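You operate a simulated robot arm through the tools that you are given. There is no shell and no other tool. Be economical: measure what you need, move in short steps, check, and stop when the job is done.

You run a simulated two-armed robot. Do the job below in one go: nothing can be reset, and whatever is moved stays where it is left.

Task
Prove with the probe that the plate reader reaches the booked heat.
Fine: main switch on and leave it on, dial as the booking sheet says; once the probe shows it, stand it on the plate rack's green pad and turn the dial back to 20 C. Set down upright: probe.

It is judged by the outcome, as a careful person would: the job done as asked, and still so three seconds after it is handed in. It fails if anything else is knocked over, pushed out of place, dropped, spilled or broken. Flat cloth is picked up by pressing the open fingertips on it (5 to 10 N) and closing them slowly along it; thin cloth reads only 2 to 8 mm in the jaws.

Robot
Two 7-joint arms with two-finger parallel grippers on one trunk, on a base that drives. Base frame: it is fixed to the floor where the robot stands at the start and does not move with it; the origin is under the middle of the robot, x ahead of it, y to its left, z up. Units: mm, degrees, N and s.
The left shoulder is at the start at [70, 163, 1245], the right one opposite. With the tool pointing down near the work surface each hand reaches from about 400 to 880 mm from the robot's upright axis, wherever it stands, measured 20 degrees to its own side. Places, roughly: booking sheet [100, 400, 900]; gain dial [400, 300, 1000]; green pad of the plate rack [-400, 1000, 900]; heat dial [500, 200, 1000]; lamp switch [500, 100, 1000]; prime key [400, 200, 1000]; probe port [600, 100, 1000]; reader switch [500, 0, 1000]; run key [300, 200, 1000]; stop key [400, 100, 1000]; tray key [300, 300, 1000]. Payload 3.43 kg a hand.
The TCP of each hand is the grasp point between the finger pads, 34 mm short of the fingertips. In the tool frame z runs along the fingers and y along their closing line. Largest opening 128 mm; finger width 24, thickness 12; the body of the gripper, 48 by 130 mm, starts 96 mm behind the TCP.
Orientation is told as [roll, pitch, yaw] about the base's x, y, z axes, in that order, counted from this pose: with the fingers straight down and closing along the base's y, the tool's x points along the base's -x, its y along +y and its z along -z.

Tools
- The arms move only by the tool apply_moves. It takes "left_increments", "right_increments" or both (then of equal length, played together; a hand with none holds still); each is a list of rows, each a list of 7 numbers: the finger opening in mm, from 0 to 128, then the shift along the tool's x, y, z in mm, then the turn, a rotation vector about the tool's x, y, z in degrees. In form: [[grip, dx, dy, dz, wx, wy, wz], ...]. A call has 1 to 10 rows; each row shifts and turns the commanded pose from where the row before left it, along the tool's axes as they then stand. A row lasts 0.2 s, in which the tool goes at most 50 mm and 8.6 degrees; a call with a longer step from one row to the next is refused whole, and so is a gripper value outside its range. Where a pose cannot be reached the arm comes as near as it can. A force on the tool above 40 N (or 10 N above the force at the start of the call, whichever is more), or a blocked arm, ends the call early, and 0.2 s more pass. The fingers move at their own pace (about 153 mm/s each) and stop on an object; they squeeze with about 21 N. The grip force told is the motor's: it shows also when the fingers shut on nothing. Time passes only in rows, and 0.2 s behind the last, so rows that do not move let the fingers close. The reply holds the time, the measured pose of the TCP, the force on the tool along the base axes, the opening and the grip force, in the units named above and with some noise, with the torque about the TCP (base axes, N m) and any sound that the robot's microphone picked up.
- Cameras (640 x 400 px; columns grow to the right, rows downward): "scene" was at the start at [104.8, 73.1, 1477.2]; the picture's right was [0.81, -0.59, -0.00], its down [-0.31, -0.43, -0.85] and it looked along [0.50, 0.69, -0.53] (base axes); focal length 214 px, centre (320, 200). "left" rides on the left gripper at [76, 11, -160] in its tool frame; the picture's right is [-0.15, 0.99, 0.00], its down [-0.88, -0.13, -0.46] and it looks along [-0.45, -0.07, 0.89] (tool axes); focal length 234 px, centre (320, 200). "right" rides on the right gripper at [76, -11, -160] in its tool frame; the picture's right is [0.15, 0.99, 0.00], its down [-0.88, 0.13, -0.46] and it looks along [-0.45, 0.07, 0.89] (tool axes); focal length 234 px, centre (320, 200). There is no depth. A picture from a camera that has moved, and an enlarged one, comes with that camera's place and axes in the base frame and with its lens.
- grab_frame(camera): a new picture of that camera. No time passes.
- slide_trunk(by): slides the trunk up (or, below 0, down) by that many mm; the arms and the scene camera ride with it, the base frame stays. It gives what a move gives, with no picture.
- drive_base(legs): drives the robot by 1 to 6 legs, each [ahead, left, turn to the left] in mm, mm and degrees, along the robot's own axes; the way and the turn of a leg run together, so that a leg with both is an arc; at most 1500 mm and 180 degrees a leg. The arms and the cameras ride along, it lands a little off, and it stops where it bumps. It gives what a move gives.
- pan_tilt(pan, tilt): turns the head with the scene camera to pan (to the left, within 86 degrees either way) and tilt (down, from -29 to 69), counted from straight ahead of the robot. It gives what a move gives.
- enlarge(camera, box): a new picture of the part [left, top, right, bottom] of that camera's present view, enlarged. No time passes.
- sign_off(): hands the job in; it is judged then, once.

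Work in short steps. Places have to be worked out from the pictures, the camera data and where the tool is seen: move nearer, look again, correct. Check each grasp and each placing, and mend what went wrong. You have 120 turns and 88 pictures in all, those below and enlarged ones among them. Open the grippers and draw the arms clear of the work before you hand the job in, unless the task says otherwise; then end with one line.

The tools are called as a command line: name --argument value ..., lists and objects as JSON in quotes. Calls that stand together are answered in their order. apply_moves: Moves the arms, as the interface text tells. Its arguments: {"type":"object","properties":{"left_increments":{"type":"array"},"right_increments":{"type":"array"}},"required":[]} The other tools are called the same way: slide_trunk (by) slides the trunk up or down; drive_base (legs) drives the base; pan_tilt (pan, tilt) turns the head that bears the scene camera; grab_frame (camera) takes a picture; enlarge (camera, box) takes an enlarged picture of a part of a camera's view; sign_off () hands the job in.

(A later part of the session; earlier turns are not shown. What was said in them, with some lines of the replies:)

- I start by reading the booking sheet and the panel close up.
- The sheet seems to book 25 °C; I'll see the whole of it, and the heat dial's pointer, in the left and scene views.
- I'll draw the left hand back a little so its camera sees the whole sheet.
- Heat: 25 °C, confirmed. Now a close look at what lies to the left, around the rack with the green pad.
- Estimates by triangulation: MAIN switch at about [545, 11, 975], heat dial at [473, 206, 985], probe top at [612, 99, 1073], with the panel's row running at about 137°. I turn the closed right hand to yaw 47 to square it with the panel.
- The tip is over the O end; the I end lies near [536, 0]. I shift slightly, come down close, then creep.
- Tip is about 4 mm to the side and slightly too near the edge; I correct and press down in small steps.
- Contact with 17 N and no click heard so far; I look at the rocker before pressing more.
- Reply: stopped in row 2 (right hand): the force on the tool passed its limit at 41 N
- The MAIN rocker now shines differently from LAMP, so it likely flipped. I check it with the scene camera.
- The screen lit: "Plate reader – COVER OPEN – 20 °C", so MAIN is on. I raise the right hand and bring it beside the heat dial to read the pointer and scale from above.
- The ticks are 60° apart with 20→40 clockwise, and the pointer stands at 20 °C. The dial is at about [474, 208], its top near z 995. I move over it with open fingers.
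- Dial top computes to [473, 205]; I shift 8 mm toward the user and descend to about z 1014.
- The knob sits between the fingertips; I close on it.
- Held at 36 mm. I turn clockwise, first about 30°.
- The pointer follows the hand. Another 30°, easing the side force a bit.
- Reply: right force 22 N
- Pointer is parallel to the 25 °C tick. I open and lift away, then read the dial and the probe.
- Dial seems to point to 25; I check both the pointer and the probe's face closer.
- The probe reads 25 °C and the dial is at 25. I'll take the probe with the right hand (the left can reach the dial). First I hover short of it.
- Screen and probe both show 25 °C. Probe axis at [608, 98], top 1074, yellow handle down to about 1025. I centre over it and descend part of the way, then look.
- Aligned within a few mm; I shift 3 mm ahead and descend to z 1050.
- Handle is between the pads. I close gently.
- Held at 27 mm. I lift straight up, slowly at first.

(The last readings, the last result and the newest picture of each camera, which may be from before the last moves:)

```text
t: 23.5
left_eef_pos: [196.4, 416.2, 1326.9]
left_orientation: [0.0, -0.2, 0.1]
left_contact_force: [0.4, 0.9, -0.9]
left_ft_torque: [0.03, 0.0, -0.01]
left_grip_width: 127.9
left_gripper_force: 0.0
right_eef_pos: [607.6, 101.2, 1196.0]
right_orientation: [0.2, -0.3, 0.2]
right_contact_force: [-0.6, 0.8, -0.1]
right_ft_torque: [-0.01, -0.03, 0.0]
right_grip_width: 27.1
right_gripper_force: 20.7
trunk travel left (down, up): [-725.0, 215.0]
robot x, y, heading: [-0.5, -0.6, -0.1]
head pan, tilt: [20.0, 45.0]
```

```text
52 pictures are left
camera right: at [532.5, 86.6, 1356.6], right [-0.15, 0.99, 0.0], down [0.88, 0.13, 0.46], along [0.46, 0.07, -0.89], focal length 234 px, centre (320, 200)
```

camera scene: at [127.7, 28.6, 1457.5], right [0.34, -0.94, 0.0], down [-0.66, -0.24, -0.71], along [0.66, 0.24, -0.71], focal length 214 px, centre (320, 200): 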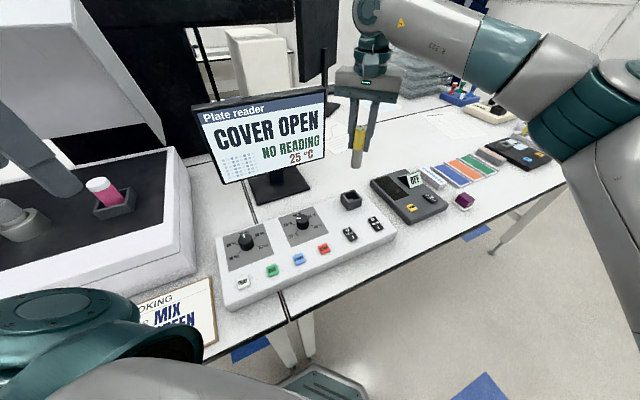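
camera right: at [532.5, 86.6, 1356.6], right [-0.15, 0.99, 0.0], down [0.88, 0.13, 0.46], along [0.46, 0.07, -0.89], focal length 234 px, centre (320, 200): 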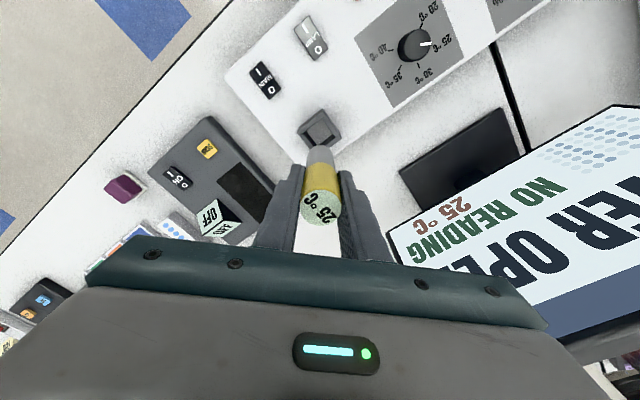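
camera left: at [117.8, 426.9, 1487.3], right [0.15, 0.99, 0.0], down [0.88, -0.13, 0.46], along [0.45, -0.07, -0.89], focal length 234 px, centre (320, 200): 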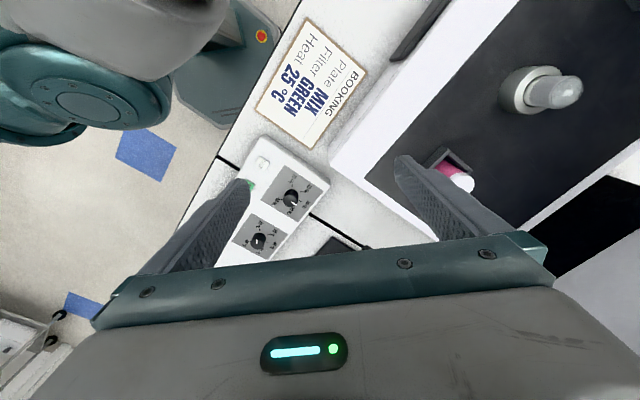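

The probe is out and held, still reading 25 °C. I draw the right hand back with it and turn the left hand to yaw −30 for the dial.

apply_moves --right_increments '[[20, 35, -28, -10, 0, 0, 0], [20, 35, -28, -10, 0, 0, 0], [20, 35, -28, -10, 0, 0, 0], [20, 35, -28, -10, 0, 0, 0], [20, 35, -28, -10, 0, 0, 0], [20, 35, -28, -10, 0, 0, 0]]' --left_increments '[[66, 0, 0, 0, 0, 0, 5], [66, 0, 0, 0, 0, 0, 5], [66, 0, 0, 0, 0, 0, 5], [66, 0, 0, 0, 0, 0, 5], [66, 0, 0, 0, 0, 0, 5], [66, 0, 0, 0, 0, 0, 5]]'

apply_moves --left_increments '[[66, -34.6, -4.2, 20, 0, 0, 0], [66, -34.6, -4.2, 20, 0, 0, 0], [66, -34.6, -4.2, 20, 0, 0, 0], [66, -34.6, -4.2, 20, 0, 0, 0], [66, -34.6, -4.2, 20, 0, 0, 0], [66, -34.6, -4.2, 20, 0, 0, 0], [66, -34.6, -4.2, 20, 0, 0, 0], [66, -34.6, -4.2, 20, 0, 0, 0], [66, -34.6, -4.2, 20, 0, 0, 0], [66, -34.6, -4.2, 20, 0, 0, 0]]'

grab_frame --camera "left"

```text
t: 24.9
left_eef_pos: [194.5, 416.4, 1328.0]
left_orientation: [0.1, -0.1, -30.0]
left_contact_force: [-0.5, 0.1, 0.4]
left_ft_torque: [-0.01, -0.02, 0.0]
left_grip_width: 66.2
left_gripper_force: 0.1
right_eef_pos: [398.5, -69.9, 1256.7]
right_orientation: [0.2, -0.2, 0.0]
right_contact_force: [0.1, 0.1, -0.4]
right_ft_torque: [-0.01, -0.01, 0.01]
right_grip_width: 26.9
right_gripper_force: 21.5
trunk travel left (down, up): [-725.0, 215.0]
robot x, y, heading: [0.9, 1.1, 0.2]
head pan, tilt: [20.0, 45.0]
```

```text
t: 27.1
left_eef_pos: [475.6, 206.1, 1125.3]
left_orientation: [-0.1, 0.0, -30.0]
left_contact_force: [1.4, 0.5, -0.5]
left_ft_torque: [-0.01, 0.06, 0.01]
left_grip_width: 66.0
left_gripper_force: 0.0
right_eef_pos: [401.2, -68.1, 1255.1]
right_orientation: [0.2, -0.1, 0.1]
right_contact_force: [-0.3, 0.4, -0.7]
right_ft_torque: [-0.04, 0.01, 0.01]
right_grip_width: 26.7
right_gripper_force: 20.9
trunk travel left (down, up): [-725.0, 215.0]
robot x, y, heading: [0.5, -3.4, 0.2]
head pan, tilt: [20.0, 45.0]
```

```text
51 pictures are left
camera left: at [415.7, 252.6, 1284.6], right [0.62, 0.78, 0.0], down [0.7, -0.55, 0.46], along [0.36, -0.28, -0.89], focal length 234 px, centre (320, 200)
```

left: 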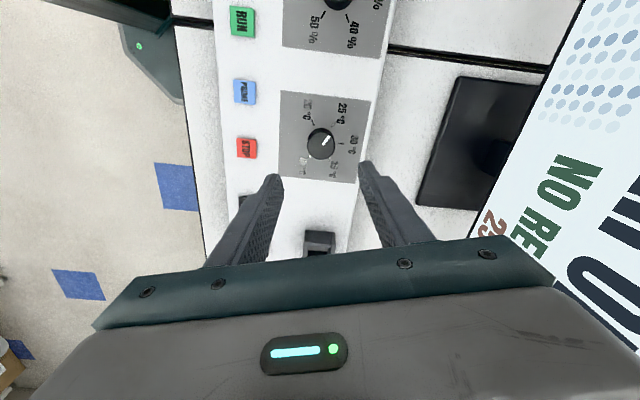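

Dial computes to about [470, 209]; I shift 5 mm and descend to z 1014, then look.

apply_moves --left_increments '[[66, 5, -0.5, 30, 0, 0, 0], [66, 0, 0, 35, 0, 0, 0], [66, 0, 0, 30, 0, 0, 0], [66, 0, 0, 16, 0, 0, 0]]'

grab_frame --camera "left"

```text
t: 28.1
left_eef_pos: [470.0, 211.1, 1015.6]
left_orientation: [0.0, 0.0, -29.9]
left_contact_force: [-0.1, 0.4, 1.1]
left_ft_torque: [-0.02, 0.02, 0.03]
left_grip_width: 66.3
left_gripper_force: 0.0
right_eef_pos: [400.0, -68.9, 1256.8]
right_orientation: [0.2, -0.2, 0.1]
right_contact_force: [0.1, 0.4, -1.9]
right_ft_torque: [0.0, 0.03, -0.04]
right_grip_width: 27.1
right_gripper_force: 21.0
trunk travel left (down, up): [-725.0, 215.0]
robot x, y, heading: [-1.3, 0.6, -0.2]
head pan, tilt: [20.0, 45.0]
```

```text
50 pictures are left
camera left: at [409.4, 258.3, 1174.4], right [0.62, 0.78, 0.0], down [0.7, -0.55, 0.46], along [0.36, -0.28, -0.89], focal length 234 px, centre (320, 200)
```

left: 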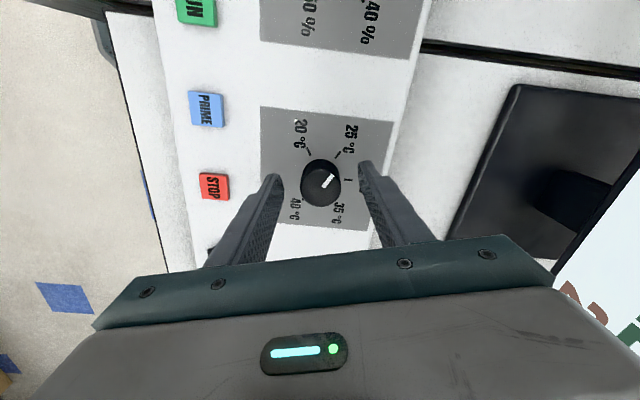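

Well centred. I close and turn counter-clockwise by 60° in two calls, after checking the first.

apply_moves --left_increments '[[40, 0, 0, 0, 0, 0, 0], [20, 0, 0, 0, 0, 0, 0], [20, 0, 0, 0, 0, 0, 0]]'

apply_moves --left_increments '[[20, 0, 0, 0, 0, 0, -7.5], [20, 0, 0, 0, 0, 0, -7.5], [20, 0, 0, 0, 0, 0, -7.5], [20, 0, 0, 0, 0, 0, -7.5]]'

enlarge --camera "left" --box '[200, 80, 440, 230]'

```text
t: 28.9
left_eef_pos: [469.5, 210.9, 1016.2]
left_orientation: [0.0, 0.0, -30.0]
left_contact_force: [-0.7, 0.7, -2.9]
left_ft_torque: [-0.01, -0.62, -0.03]
left_grip_width: 35.5
left_gripper_force: 45.0
right_eef_pos: [398.7, -68.6, 1256.1]
right_orientation: [0.2, -0.4, 0.1]
right_contact_force: [-0.1, -0.2, -0.4]
right_ft_torque: [0.01, 0.01, -0.01]
right_grip_width: 26.8
right_gripper_force: 21.6
trunk travel left (down, up): [-725.0, 215.0]
robot x, y, heading: [0.9, -1.1, -0.1]
head pan, tilt: [20.0, 45.0]
```

```text
t: 29.9
left_eef_pos: [469.0, 207.3, 1015.9]
left_orientation: [0.0, 0.2, 0.2]
left_contact_force: [-14.1, -11.7, -18.4]
left_ft_torque: [-0.63, 0.67, -0.06]
left_grip_width: 35.3
left_gripper_force: 44.6
right_eef_pos: [398.4, -69.8, 1256.3]
right_orientation: [0.2, -0.2, 0.1]
right_contact_force: [0.1, 0.6, -0.7]
right_ft_torque: [0.01, 0.0, -0.01]
right_grip_width: 26.8
right_gripper_force: 21.4
trunk travel left (down, up): [-725.0, 215.0]
robot x, y, heading: [-0.4, -0.6, -0.2]
head pan, tilt: [20.0, 45.0]
```

```text
2.67 times, centred on (320, 155) of left
camera zoom: at [392.9, 218.6, 1175.1], right [0.14, 0.99, 0.0], down [0.88, -0.13, 0.45], along [0.45, -0.07, -0.89], focal length 624 px, centre (320, 320)
```

zoom: 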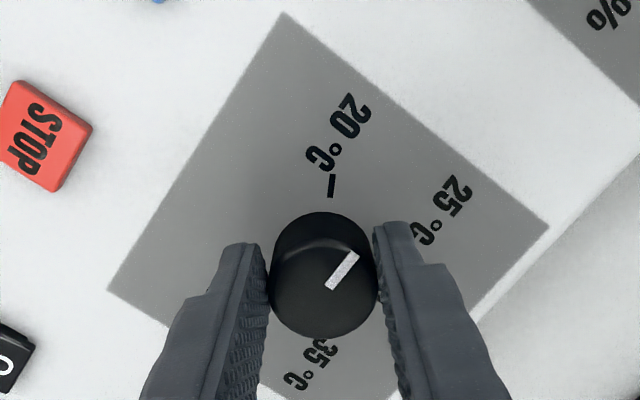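

Half way. I ease the side load and turn the other 30°.

apply_moves --left_increments '[[20, 1.2, -1.2, 1, 0, 0, -7.5], [20, 0, 0, 0, 0, 0, -7.5], [20, 0, 0, 0, 0, 0, -7.5], [20, 0, 0, 0, 0, 0, -7.5]]'

enlarge --camera "left" --box '[200, 80, 440, 230]'

```text
t: 30.9
left_eef_pos: [470.1, 204.0, 1016.3]
left_orientation: [0.0, -0.1, 30.0]
left_contact_force: [-12.8, -21.2, -30.1]
left_ft_torque: [-0.85, 0.53, -0.02]
left_grip_width: 35.5
left_gripper_force: 45.2
right_eef_pos: [400.9, -70.9, 1254.6]
right_orientation: [0.2, -0.1, 0.1]
right_contact_force: [0.3, -0.1, 0.7]
right_ft_torque: [-0.01, 0.0, 0.02]
right_grip_width: 26.6
right_gripper_force: 21.0
trunk travel left (down, up): [-725.0, 215.0]
robot x, y, heading: [-1.7, -1.2, -0.1]
head pan, tilt: [20.0, 45.0]
```

```text
2.67 times, centred on (320, 155) of left
camera zoom: at [398.4, 176.3, 1175.5], right [-0.37, 0.93, 0.0], down [0.83, 0.33, 0.46], along [0.42, 0.17, -0.89], focal length 624 px, centre (320, 320)
```

zoom: 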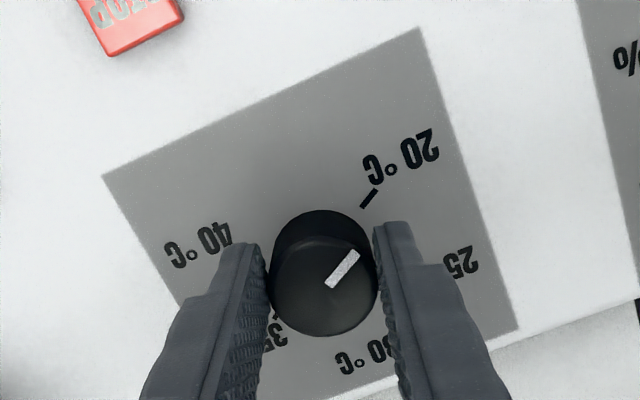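

Pointer is parallel to the 20 °C tick. I open and lift the left hand, then check.

apply_moves --left_increments '[[40, 0, 0, 0, 0, 0, 0], [70, 0, 0, 0, 0, 0, 0], [70, 0, 0, 0, 0, 0, 0], [70, 0, 0, -30, 0, 0, 0], [70, 0, 0, -45, 0, 0, 0], [70, 20, 0, -45, 0, 0, 0], [70, 30, 0, -35, 0, 0, 0], [70, 30, 0, -35, 0, 0, 0]]'

enlarge --camera "left" --box '[260, 100, 420, 200]'

grab_frame --camera "scene"

```text
t: 32.7
left_eef_pos: [396.2, 166.0, 1207.7]
left_orientation: [0.1, -0.1, 30.1]
left_contact_force: [-0.4, -0.4, -0.5]
left_ft_torque: [0.01, -0.04, -0.01]
left_grip_width: 69.8
left_gripper_force: 0.1
right_eef_pos: [397.3, -68.9, 1257.0]
right_orientation: [0.2, -0.3, 0.0]
right_contact_force: [-1.0, 0.7, -1.1]
right_ft_torque: [-0.01, -0.04, -0.02]
right_grip_width: 26.9
right_gripper_force: 20.8
trunk travel left (down, up): [-725.0, 215.0]
robot x, y, heading: [1.2, 2.7, -0.2]
head pan, tilt: [20.0, 45.0]
```

```text
4.00 times, centred on (340, 150) of left
camera zoom: at [324.7, 137.5, 1367.0], right [-0.37, 0.93, 0.0], down [0.83, 0.33, 0.46], along [0.42, 0.17, -0.89], focal length 937 px, centre (240, 400)
```

zoom: 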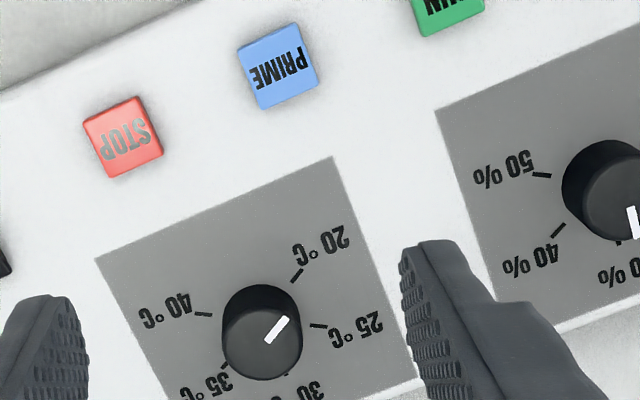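

```text
46 pictures are left
camera scene: at [126.7, 27.5, 1457.6], right [0.34, -0.94, 0.0], down [-0.66, -0.24, -0.71], along [0.67, 0.24, -0.71], focal length 214 px, centre (320, 200)
```

scene: 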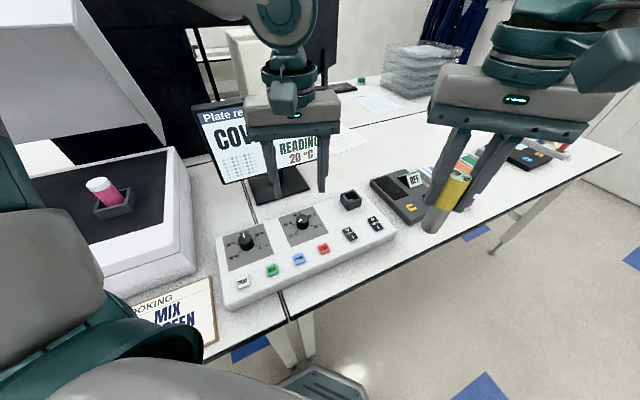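

Dial and screen both back to 20 °C, MAIN on, probe in the right hand. Now I back off square from the table edge and turn to face it (heading 46), before driving along to the rack.

drive_base --legs '[[-207, -216, 0], [0, 0, 46]]'

pan_tilt --pan 65 --tilt 30

grab_frame --camera "scene"

```text
t: 36.9
left_eef_pos: [-49.4, 188.6, 1207.0]
left_orientation: [0.0, -0.1, 75.6]
left_contact_force: [-0.3, 0.1, -0.3]
left_ft_torque: [0.02, 0.0, 0.02]
left_grip_width: 70.1
left_gripper_force: 0.1
right_eef_pos: [118.4, 24.2, 1256.4]
right_orientation: [0.2, -0.3, 45.6]
right_contact_force: [-0.7, 0.3, -1.3]
right_ft_torque: [0.05, 0.0, 0.0]
right_grip_width: 27.0
right_gripper_force: 21.2
trunk travel left (down, up): [-725.0, 215.0]
robot x, y, heading: [-211.8, -212.3, 45.5]
head pan, tilt: [20.0, 45.0]
```

```text
t: 38.0
left_eef_pos: [-48.9, 188.2, 1207.4]
left_orientation: [0.0, 0.0, 75.6]
left_contact_force: [-0.3, -0.5, -0.3]
left_ft_torque: [0.0, -0.03, 0.01]
left_grip_width: 70.1
left_gripper_force: 0.1
right_eef_pos: [117.2, 25.3, 1255.0]
right_orientation: [0.1, -0.3, 45.6]
right_contact_force: [0.7, -0.1, -0.7]
right_ft_torque: [-0.01, -0.03, -0.04]
right_grip_width: 27.1
right_gripper_force: 20.9
trunk travel left (down, up): [-725.0, 215.0]
robot x, y, heading: [-211.9, -212.5, 45.6]
head pan, tilt: [65.0, 30.0]
```

```text
45 pictures are left
camera scene: at [-204.4, -91.2, 1480.1], right [0.94, 0.35, 0.0], down [0.17, -0.47, -0.87], along [-0.3, 0.81, -0.5], focal length 214 px, centre (320, 200)
```

scene: 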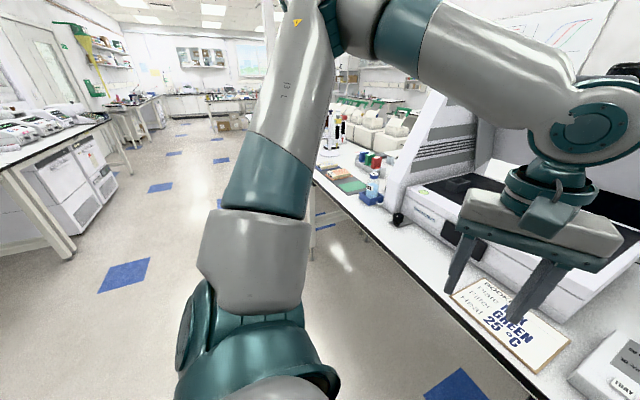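

The aisle is clear. Refined pad estimate about [-430, 970, 940]. I drive left along the table by 1100 mm, staying clear of the edge.

drive_base --legs '[[0, 1100, 0]]'

pan_tilt --pan -10 --tilt 45

grab_frame --camera "scene"

```text
t: 43.6
left_eef_pos: [-826.8, 964.5, 1206.2]
left_orientation: [0.0, 0.0, 74.9]
left_contact_force: [0.2, 0.0, 0.4]
left_ft_torque: [0.0, -0.01, 0.0]
left_grip_width: 70.1
left_gripper_force: 0.2
right_eef_pos: [-659.6, 797.0, 1256.1]
right_orientation: [0.2, -0.2, 44.9]
right_contact_force: [-0.2, 0.2, -0.3]
right_ft_torque: [0.01, 0.01, 0.0]
right_grip_width: 26.9
right_gripper_force: 21.4
trunk travel left (down, up): [-725.0, 215.0]
robot x, y, heading: [-991.7, 562.9, 44.7]
head pan, tilt: [65.0, 30.0]
```

```text
t: 45.1
left_eef_pos: [-827.8, 964.5, 1206.9]
left_orientation: [0.0, 0.1, 74.9]
left_contact_force: [-0.2, -0.1, 0.3]
left_ft_torque: [-0.04, 0.01, -0.02]
left_grip_width: 70.0
left_gripper_force: 0.1
right_eef_pos: [-661.2, 798.4, 1256.6]
right_orientation: [0.1, -0.3, 44.9]
right_contact_force: [0.7, -0.1, -1.8]
right_ft_torque: [-0.01, 0.01, 0.0]
right_grip_width: 26.8
right_gripper_force: 21.1
trunk travel left (down, up): [-725.0, 215.0]
robot x, y, heading: [-991.8, 570.1, 44.8]
head pan, tilt: [-10.0, 45.0]
```

```text
44 pictures are left
camera scene: at [-888.0, 647.9, 1457.5], right [0.57, -0.82, 0.0], down [-0.58, -0.4, -0.71], along [0.58, 0.4, -0.71], focal length 214 px, centre (320, 200)
```

scene: 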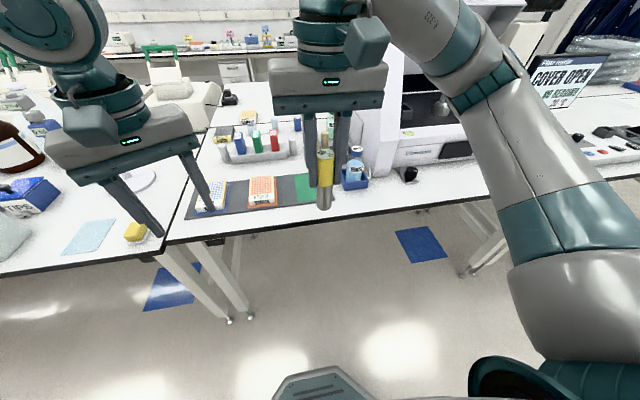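

I raise and pull back the left hand so that it stays clear of the pipettes, then drive 180 ahead, 30 left.

apply_moves --left_increments '[[70, 25, 0, -40, 0, 0, 0], [70, 25, 0, -40, 0, 0, 0], [70, 25, 0, -40, 0, 0, 0], [70, 25, 0, -40, 0, 0, 0]]'

drive_base --legs '[[178, 30, 0]]'

pan_tilt --pan -5 --tilt 55

grab_frame --camera "scene"

grab_frame --camera "right"

```text
t: 46.1
left_eef_pos: [-853.1, 867.0, 1367.9]
left_orientation: [-0.1, 0.0, 74.8]
left_contact_force: [0.1, 0.1, -0.4]
left_ft_torque: [0.01, -0.03, 0.01]
left_grip_width: 70.2
left_gripper_force: 0.1
right_eef_pos: [-660.1, 796.8, 1254.6]
right_orientation: [0.2, -0.2, 44.9]
right_contact_force: [0.1, 0.0, -0.8]
right_ft_torque: [-0.01, 0.0, 0.01]
right_grip_width: 26.8
right_gripper_force: 21.2
trunk travel left (down, up): [-725.0, 215.0]
robot x, y, heading: [-995.7, 564.4, 44.9]
head pan, tilt: [-10.0, 45.0]
```

```text
t: 47.6
left_eef_pos: [-752.3, 1011.8, 1367.6]
left_orientation: [-0.2, -0.2, 74.9]
left_contact_force: [0.4, 0.3, -0.5]
left_ft_torque: [0.06, -0.03, 0.01]
left_grip_width: 69.8
left_gripper_force: 0.0
right_eef_pos: [-558.5, 942.0, 1257.6]
right_orientation: [0.1, -0.3, 45.0]
right_contact_force: [0.3, -0.1, -0.7]
right_ft_torque: [0.04, -0.05, -0.03]
right_grip_width: 26.7
right_gripper_force: 20.9
trunk travel left (down, up): [-725.0, 215.0]
robot x, y, heading: [-889.7, 712.1, 45.3]
head pan, tilt: [-10.0, 45.0]
```

```text
t: 48.3
left_eef_pos: [-749.5, 1014.2, 1366.1]
left_orientation: [0.0, 0.0, 74.8]
left_contact_force: [-0.7, 0.3, -0.8]
left_ft_torque: [-0.04, 0.03, -0.01]
left_grip_width: 70.0
left_gripper_force: 0.0
right_eef_pos: [-555.6, 945.1, 1255.4]
right_orientation: [0.2, -0.1, 45.0]
right_contact_force: [0.6, 0.1, -1.1]
right_ft_torque: [0.0, -0.01, 0.01]
right_grip_width: 26.8
right_gripper_force: 21.2
trunk travel left (down, up): [-725.0, 215.0]
robot x, y, heading: [-884.2, 715.1, 44.7]
head pan, tilt: [-5.0, 55.0]
```

```text
43 pictures are left
camera scene: at [-795.2, 794.9, 1444.0], right [0.64, -0.77, 0.0], down [-0.63, -0.53, -0.57], along [0.44, 0.37, -0.82], focal length 214 px, centre (320, 200)
```

scene: 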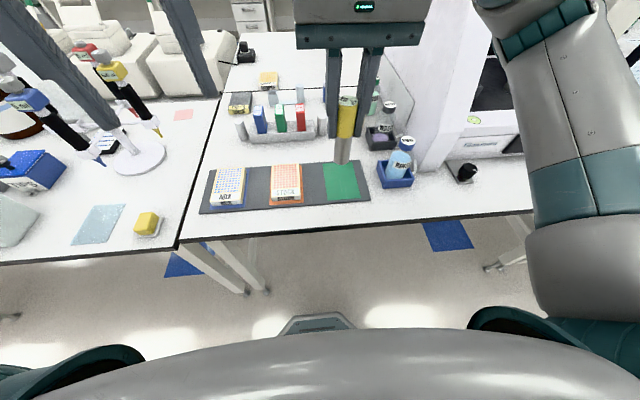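

```text
42 pictures are left
camera right: at [-602.2, 881.5, 1416.6], right [-0.8, 0.6, 0.0], down [0.53, 0.71, 0.46], along [0.27, 0.37, -0.89], focal length 234 px, centre (320, 200)
```

right: 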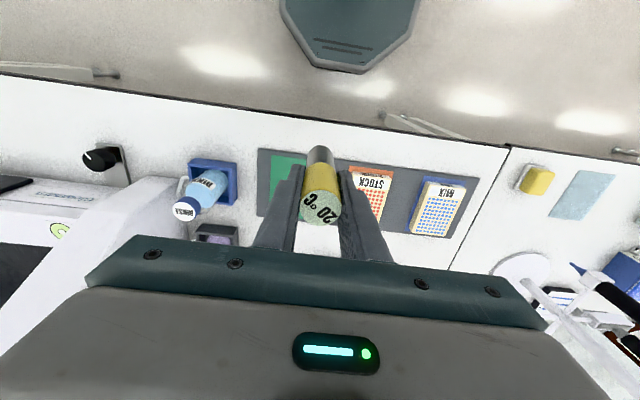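

The rack's green pad is in view, with the bottle tray beside it. I enlarge to fix the pad's corners.

enlarge --camera "scene" --box '[250, 110, 442, 230]'

```text
3.33 times, centred on (346, 170) of scene
camera zoom: at [-795.2, 794.9, 1444.0], right [0.64, -0.77, 0.0], down [-0.63, -0.53, -0.57], along [0.44, 0.37, -0.82], focal length 715 px, centre (233, 300)
```

zoom: 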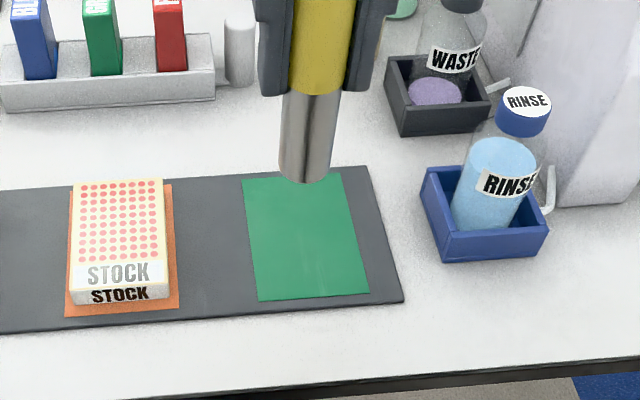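

Pad centre computes to about [-426, 1018, 935]; bottle stands ~165 mm off, clear of the gripper. I move over the pad and lower to z ~1110, then look.

apply_moves --right_increments '[[20, -36.5, -9.5, 0, 0, 0, 0], [20, -36.5, -9.5, 0, 0, 0, 0], [20, -36.5, -9.5, 0, 0, 0, 0], [20, -36.5, -9.5, 0, 0, 0, 0], [20, 0, 0, 36, 0, 0, 0], [20, 0, 0, 36, 0, 0, 0], [20, 0, 0, 36, 0, 0, 0], [20, 0, 0, 36, 0, 0, 0]]'

grab_frame --camera "right"

enlarge --camera "scene" --box '[250, 110, 442, 230]'

```text
t: 50.1
left_eef_pos: [-750.2, 1013.9, 1366.2]
left_orientation: [0.1, 0.0, 74.9]
left_contact_force: [-0.1, -0.8, -0.5]
left_ft_torque: [-0.02, 0.03, 0.0]
left_grip_width: 70.0
left_gripper_force: 0.0
right_eef_pos: [-425.7, 1022.8, 1112.4]
right_orientation: [0.3, -0.3, 45.1]
right_contact_force: [0.5, 0.5, -1.1]
right_ft_torque: [-0.01, 0.05, -0.01]
right_grip_width: 26.7
right_gripper_force: 21.4
trunk travel left (down, up): [-725.0, 215.0]
robot x, y, heading: [-887.8, 710.0, 44.7]
head pan, tilt: [-5.0, 55.0]
```

```text
40 pictures are left
camera right: at [-470.3, 959.5, 1273.0], right [-0.8, 0.6, 0.0], down [0.53, 0.71, 0.46], along [0.27, 0.37, -0.89], focal length 234 px, centre (320, 200)
```

right: 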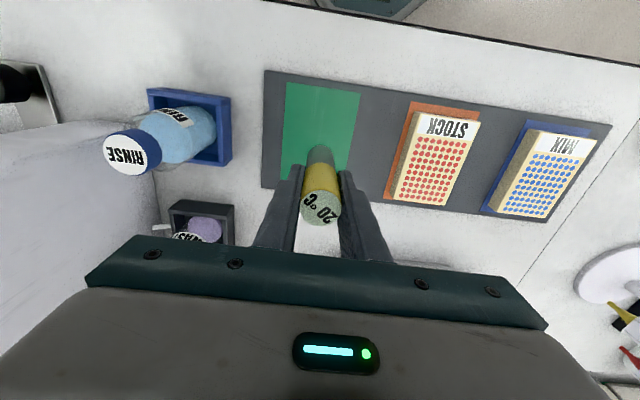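

```text
3.33 times, centred on (346, 170) of scene
camera zoom: at [-795.2, 794.6, 1444.0], right [0.64, -0.77, 0.0], down [-0.63, -0.53, -0.57], along [0.44, 0.37, -0.82], focal length 715 px, centre (233, 300)
```

zoom: 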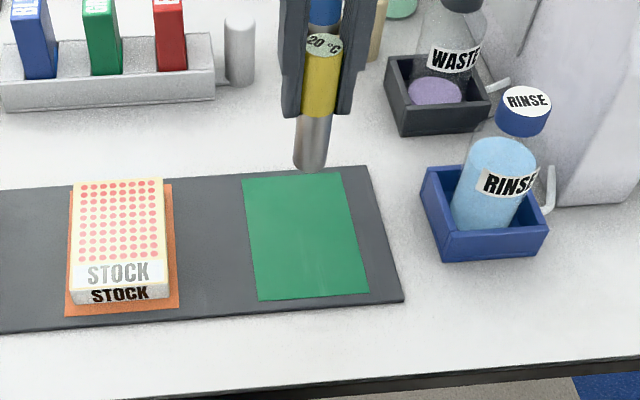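

Small correction of 9 mm toward the robot, then down; the probe's bottom is ~90 mm under the TCP, so contact is expected near TCP z 1027.

apply_moves --right_increments '[[20, 8.8, -2.5, 20, 0, 0, 0], [20, 0, 0, 25, 0, 0, 0], [20, 0, 0, 15, 0, 0, 0]]'

enlarge --camera "scene" --box '[250, 110, 442, 230]'

```text
t: 50.9
left_eef_pos: [-750.3, 1013.3, 1366.7]
left_orientation: [-0.1, -0.1, 74.9]
left_contact_force: [0.5, 0.8, -0.5]
left_ft_torque: [-0.03, -0.03, 0.0]
left_grip_width: 70.2
left_gripper_force: 0.0
right_eef_pos: [-432.5, 1014.9, 1054.7]
right_orientation: [0.2, -0.3, 45.0]
right_contact_force: [0.5, 0.7, -0.9]
right_ft_torque: [-0.01, -0.02, 0.0]
right_grip_width: 26.9
right_gripper_force: 21.2
trunk travel left (down, up): [-725.0, 215.0]
robot x, y, heading: [-892.5, 709.5, 45.0]
head pan, tilt: [-5.0, 55.0]
```

```text
3.33 times, centred on (346, 170) of scene
camera zoom: at [-796.0, 793.8, 1444.1], right [0.64, -0.77, 0.0], down [-0.63, -0.53, -0.57], along [0.44, 0.37, -0.82], focal length 715 px, centre (233, 300)
```

zoom: 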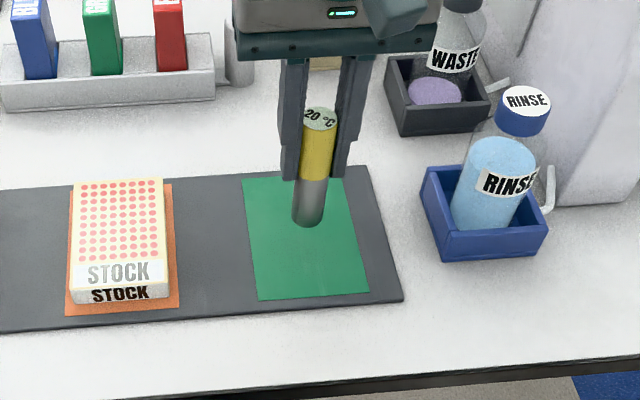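

Landing point is in the pad's middle. I creep down until contact.

apply_moves --right_increments '[[20, 0, 0, 8, 0, 0, 0], [20, 0, 0, 5, 0, 0, 0], [20, 0, 0, 4, 0, 0, 0], [20, 0, 0, 3, 0, 0, 0]]'

```text
t: 51.9
left_eef_pos: [-749.2, 1013.9, 1367.3]
left_orientation: [0.0, -0.2, 74.9]
left_contact_force: [-0.4, 0.4, 0.1]
left_ft_torque: [-0.01, 0.01, 0.0]
left_grip_width: 69.9
left_gripper_force: 0.2
right_eef_pos: [-433.1, 1012.1, 1032.7]
right_orientation: [0.2, -0.3, 45.0]
right_contact_force: [0.4, 0.7, -1.1]
right_ft_torque: [0.0, 0.02, 0.01]
right_grip_width: 26.5
right_gripper_force: 21.0
trunk travel left (down, up): [-725.0, 215.0]
robot x, y, heading: [-892.1, 715.6, 45.0]
head pan, tilt: [-5.0, 55.0]
```

No contact yet; I go on in 2 mm steps.

apply_moves --right_increments '[[20, 0, 0, 2, 0, 0, 0], [20, 0, 0, 2, 0, 0, 0], [20, 0, 0, 2, 0, 0, 0]]'

enlarge --camera "scene" --box '[250, 110, 442, 230]'

```text
t: 52.7
left_eef_pos: [-750.2, 1014.3, 1366.6]
left_orientation: [-0.2, -0.2, 75.0]
left_contact_force: [-0.7, 0.2, -0.1]
left_ft_torque: [-0.02, -0.01, -0.02]
left_grip_width: 69.9
left_gripper_force: 0.1
right_eef_pos: [-432.2, 1014.1, 1027.4]
right_orientation: [0.1, -0.3, 45.1]
right_contact_force: [0.4, -0.5, -1.9]
right_ft_torque: [0.01, -0.05, 0.02]
right_grip_width: 26.8
right_gripper_force: 21.0
trunk travel left (down, up): [-725.0, 215.0]
robot x, y, heading: [-888.5, 711.0, 45.0]
head pan, tilt: [-5.0, 55.0]
```

```text
3.33 times, centred on (346, 170) of scene
camera zoom: at [-795.9, 794.0, 1444.0], right [0.64, -0.77, 0.0], down [-0.63, -0.53, -0.57], along [0.44, 0.37, -0.82], focal length 715 px, centre (233, 300)
```

zoom: 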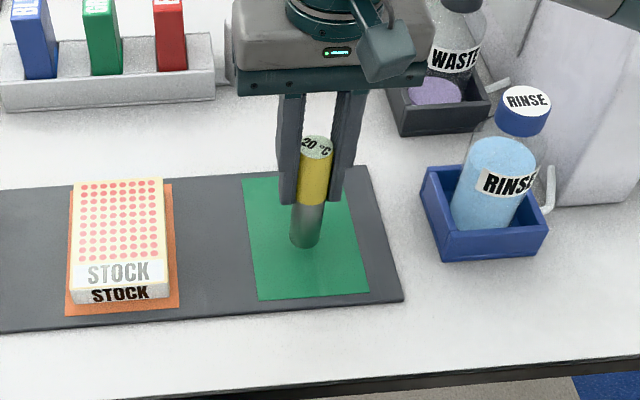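

Still free; more 2 mm steps.

apply_moves --right_increments '[[20, 0, 0, 2, 0, 0, 0], [20, 0, 0, 2, 0, 0, 0], [20, 0, 0, 1.5, 0, 0, 0]]'

```text
t: 53.5
left_eef_pos: [-750.4, 1013.2, 1366.4]
left_orientation: [-0.1, 0.0, 74.9]
left_contact_force: [-0.3, 0.1, -0.5]
left_ft_torque: [-0.02, 0.01, 0.03]
left_grip_width: 70.1
left_gripper_force: 0.0
right_eef_pos: [-432.0, 1014.1, 1020.6]
right_orientation: [0.3, -0.3, 45.1]
right_contact_force: [0.2, 0.5, 0.0]
right_ft_torque: [0.02, -0.01, -0.01]
right_grip_width: 26.8
right_gripper_force: 21.0
trunk travel left (down, up): [-725.0, 215.0]
robot x, y, heading: [-888.6, 709.0, 44.8]
head pan, tilt: [-5.0, 55.0]
```

apply_moves --right_increments '[[20, 0, 0, 1.5, 0, 0, 0], [20, 0, 0, 1.5, 0, 0, 0], [20, 0, 0, 1.5, 0, 0, 0]]'

enlarge --camera "scene" --box '[306, 140, 370, 200]'

```text
t: 54.3
left_eef_pos: [-750.6, 1013.8, 1366.4]
left_orientation: [0.0, -0.2, 74.9]
left_contact_force: [-0.3, 0.3, 0.7]
left_ft_torque: [-0.01, -0.01, -0.01]
left_grip_width: 70.3
left_gripper_force: 0.1
right_eef_pos: [-431.5, 1013.6, 1016.4]
right_orientation: [0.2, -0.4, 45.0]
right_contact_force: [-0.5, 0.4, 0.4]
right_ft_torque: [-0.02, 0.01, -0.03]
right_grip_width: 26.9
right_gripper_force: 21.0
trunk travel left (down, up): [-725.0, 215.0]
robot x, y, heading: [-892.1, 709.4, 44.9]
head pan, tilt: [-5.0, 55.0]
```

```text
6.67 times, centred on (338, 170) of scene
camera zoom: at [-795.8, 794.0, 1444.0], right [0.64, -0.77, 0.0], down [-0.63, -0.53, -0.57], along [0.44, 0.37, -0.82], focal length 1430 px, centre (200, 400)
```

zoom: 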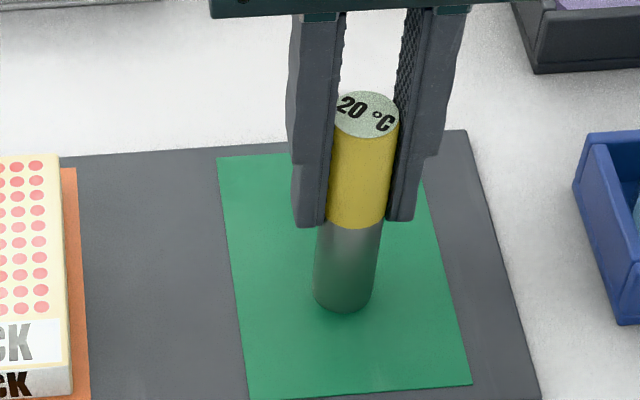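

The shadow is closing in under the probe; continuing down gently.

apply_moves --right_increments '[[20, 0, 0, 1.5, 0, 0, 0], [20, 0, 0, 1.5, 0, 0, 0], [20, 0, 0, 1, 0, 0, 0]]'

```text
t: 55.1
left_eef_pos: [-751.0, 1014.1, 1366.5]
left_orientation: [0.1, -0.1, 74.8]
left_contact_force: [0.8, 0.6, 0.5]
left_ft_torque: [-0.03, 0.0, 0.0]
left_grip_width: 70.1
left_gripper_force: 0.1
right_eef_pos: [-431.5, 1013.0, 1014.0]
right_orientation: [0.1, -0.3, 45.0]
right_contact_force: [1.0, 0.1, -0.3]
right_ft_torque: [-0.04, 0.01, 0.04]
right_grip_width: 26.3
right_gripper_force: 20.8
trunk travel left (down, up): [-725.0, 215.0]
robot x, y, heading: [-890.4, 714.0, 44.9]
head pan, tilt: [-5.0, 55.0]
```

apply_moves --right_increments '[[20, 0, 0, 1.5, 0, 0, 0], [20, 0, 0, 1.5, 0, 0, 0], [20, 0, 0, 1, 0, 0, 0]]'

```text
t: 55.9
left_eef_pos: [-751.3, 1013.0, 1368.4]
left_orientation: [-0.1, 0.0, 74.8]
left_contact_force: [-0.1, 0.1, -0.4]
left_ft_torque: [0.02, 0.02, 0.02]
left_grip_width: 70.2
left_gripper_force: 0.1
right_eef_pos: [-431.6, 1014.6, 1010.6]
right_orientation: [0.2, -0.4, 45.0]
right_contact_force: [1.6, 1.4, 16.6]
right_ft_torque: [-0.03, -0.1, -0.02]
right_grip_width: 27.3
right_gripper_force: 20.5
trunk travel left (down, up): [-725.0, 215.0]
robot x, y, heading: [-890.0, 709.0, 45.1]
head pan, tilt: [-5.0, 55.0]
```

Contact with 17 N at z 1010.6. I relieve by 0.7 mm and open the fingers gradually.

apply_moves --right_increments '[[20, 0, 0, -0.7, 0, 0, 0], [28, 0, 0, 0, 0, 0, 0], [32, 0, 0, 0, 0, 0, 0], [40, 0, 0, 0, 0, 0, 0], [56, 0, 0, 0, 0, 0, 0]]'

enlarge --camera "scene" --box '[290, 130, 386, 200]'

```text
t: 57.1
left_eef_pos: [-749.4, 1013.8, 1367.3]
left_orientation: [-0.1, -0.1, 74.9]
left_contact_force: [-0.3, 0.0, -0.3]
left_ft_torque: [0.04, 0.0, 0.0]
left_grip_width: 70.2
left_gripper_force: 0.0
right_eef_pos: [-433.0, 1014.5, 1010.6]
right_orientation: [0.2, -0.3, 45.0]
right_contact_force: [0.4, -0.2, 0.0]
right_ft_torque: [0.01, 0.0, 0.02]
right_grip_width: 56.0
right_gripper_force: 0.1
trunk travel left (down, up): [-725.0, 215.0]
robot x, y, heading: [-887.5, 712.5, 44.9]
head pan, tilt: [-5.0, 55.0]
```

```text
5.71 times, centred on (338, 165) of scene
camera zoom: at [-796.0, 793.8, 1444.1], right [0.64, -0.77, 0.0], down [-0.63, -0.53, -0.57], along [0.44, 0.37, -0.82], focal length 1226 px, centre (217, 400)
```

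zoom: 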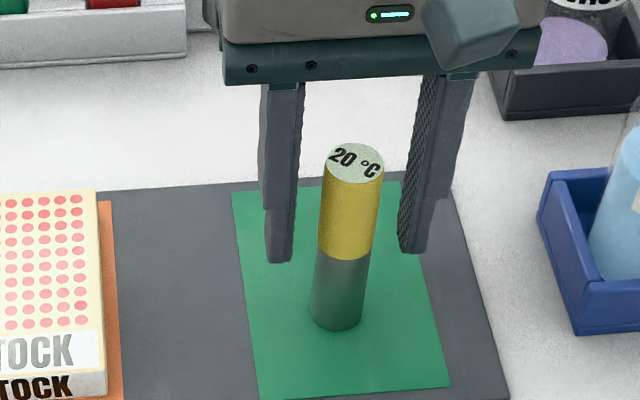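

The probe stands by itself, free between the fingers. I raise straight up, then draw back.

apply_moves --right_increments '[[56, 0, 0, -15, 0, 0, 0], [56, 0, 0, -30, 0, 0, 0], [56, 0, 0, -40, 0, 0, 0], [56, 0, 0, -45, 0, 0, 0], [56, 0, 0, -45, 0, 0, 0], [56, 0, 0, -45, 0, 0, 0], [56, 40, 0, 0, 0, 0, 0], [56, 45, 0, 0, 0, 0, 0], [56, 45, 0, 0, 0, 0, 0]]'

grab_frame --camera "scene"

enlarge --camera "scene" --box '[250, 110, 442, 230]'

```text
t: 59.1
left_eef_pos: [-751.8, 1014.2, 1367.6]
left_orientation: [-0.1, -0.1, 74.9]
left_contact_force: [0.4, -0.5, 0.8]
left_ft_torque: [-0.02, 0.0, -0.03]
left_grip_width: 69.9
left_gripper_force: 0.0
right_eef_pos: [-522.4, 921.0, 1230.7]
right_orientation: [0.1, -0.3, 45.0]
right_contact_force: [-0.7, 0.0, 0.3]
right_ft_torque: [0.01, 0.0, 0.04]
right_grip_width: 56.4
right_gripper_force: 0.0
trunk travel left (down, up): [-725.0, 215.0]
robot x, y, heading: [-890.4, 713.3, 45.1]
head pan, tilt: [-5.0, 55.0]
```

```text
34 pictures are left
camera scene: at [-797.1, 793.7, 1444.2], right [0.64, -0.77, 0.0], down [-0.63, -0.53, -0.57], along [0.44, 0.37, -0.82], focal length 214 px, centre (320, 200)
```

scene: 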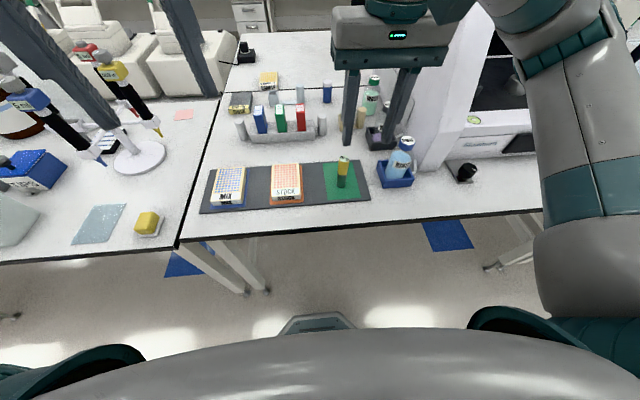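

```text
3.33 times, centred on (346, 170) of scene
camera zoom: at [-797.1, 793.7, 1444.2], right [0.64, -0.77, 0.0], down [-0.63, -0.53, -0.57], along [0.44, 0.37, -0.82], focal length 715 px, centre (233, 300)
```

zoom: 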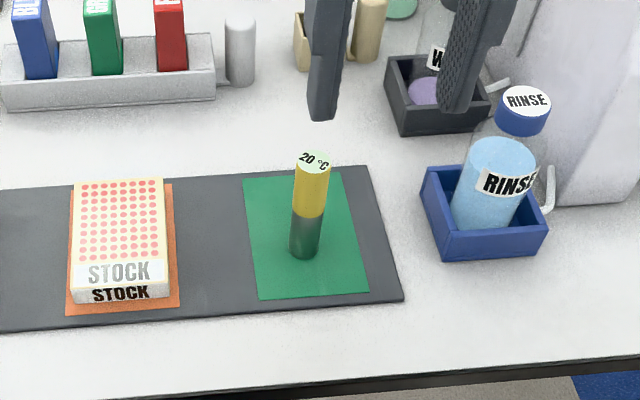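

The probe stands upright mid-pad, nothing else moved. I back the robot off a little and hand in.

drive_base --legs '[[-200, 0, 0]]'

grab_frame --camera "scene"

```text
t: 60.7
left_eef_pos: [-892.8, 871.7, 1365.1]
left_orientation: [0.0, 0.0, 74.7]
left_contact_force: [-0.4, 0.8, -0.4]
left_ft_torque: [0.01, 0.03, -0.03]
left_grip_width: 69.9
left_gripper_force: 0.1
right_eef_pos: [-662.0, 778.4, 1229.6]
right_orientation: [0.1, -0.2, 44.8]
right_contact_force: [0.7, 0.5, -0.1]
right_ft_torque: [0.0, 0.02, 0.0]
right_grip_width: 56.1
right_gripper_force: 0.1
trunk travel left (down, up): [-725.0, 215.0]
robot x, y, heading: [-1029.2, 564.6, 44.6]
head pan, tilt: [-5.0, 55.0]
```

```text
32 pictures are left
camera scene: at [-938.2, 652.1, 1443.8], right [0.64, -0.77, 0.0], down [-0.63, -0.52, -0.57], along [0.44, 0.36, -0.82], focal length 214 px, centre (320, 200)
```

scene: 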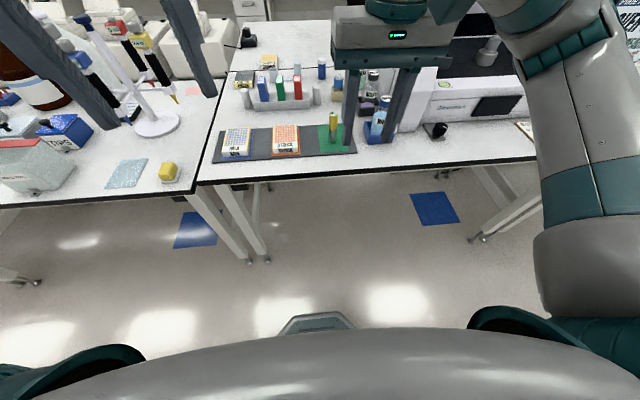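

All is in place: probe upright on the green pad, dial at 20 °C, main on, arms clear. Handing in.

sign_off

```text
The job is handed in.
```

The probe showed the booked 25 °C and now stands upright on the plate rack's green pad; I turned the dial back to 20 °C just before carrying it there rather than after, and the main switch is still on.
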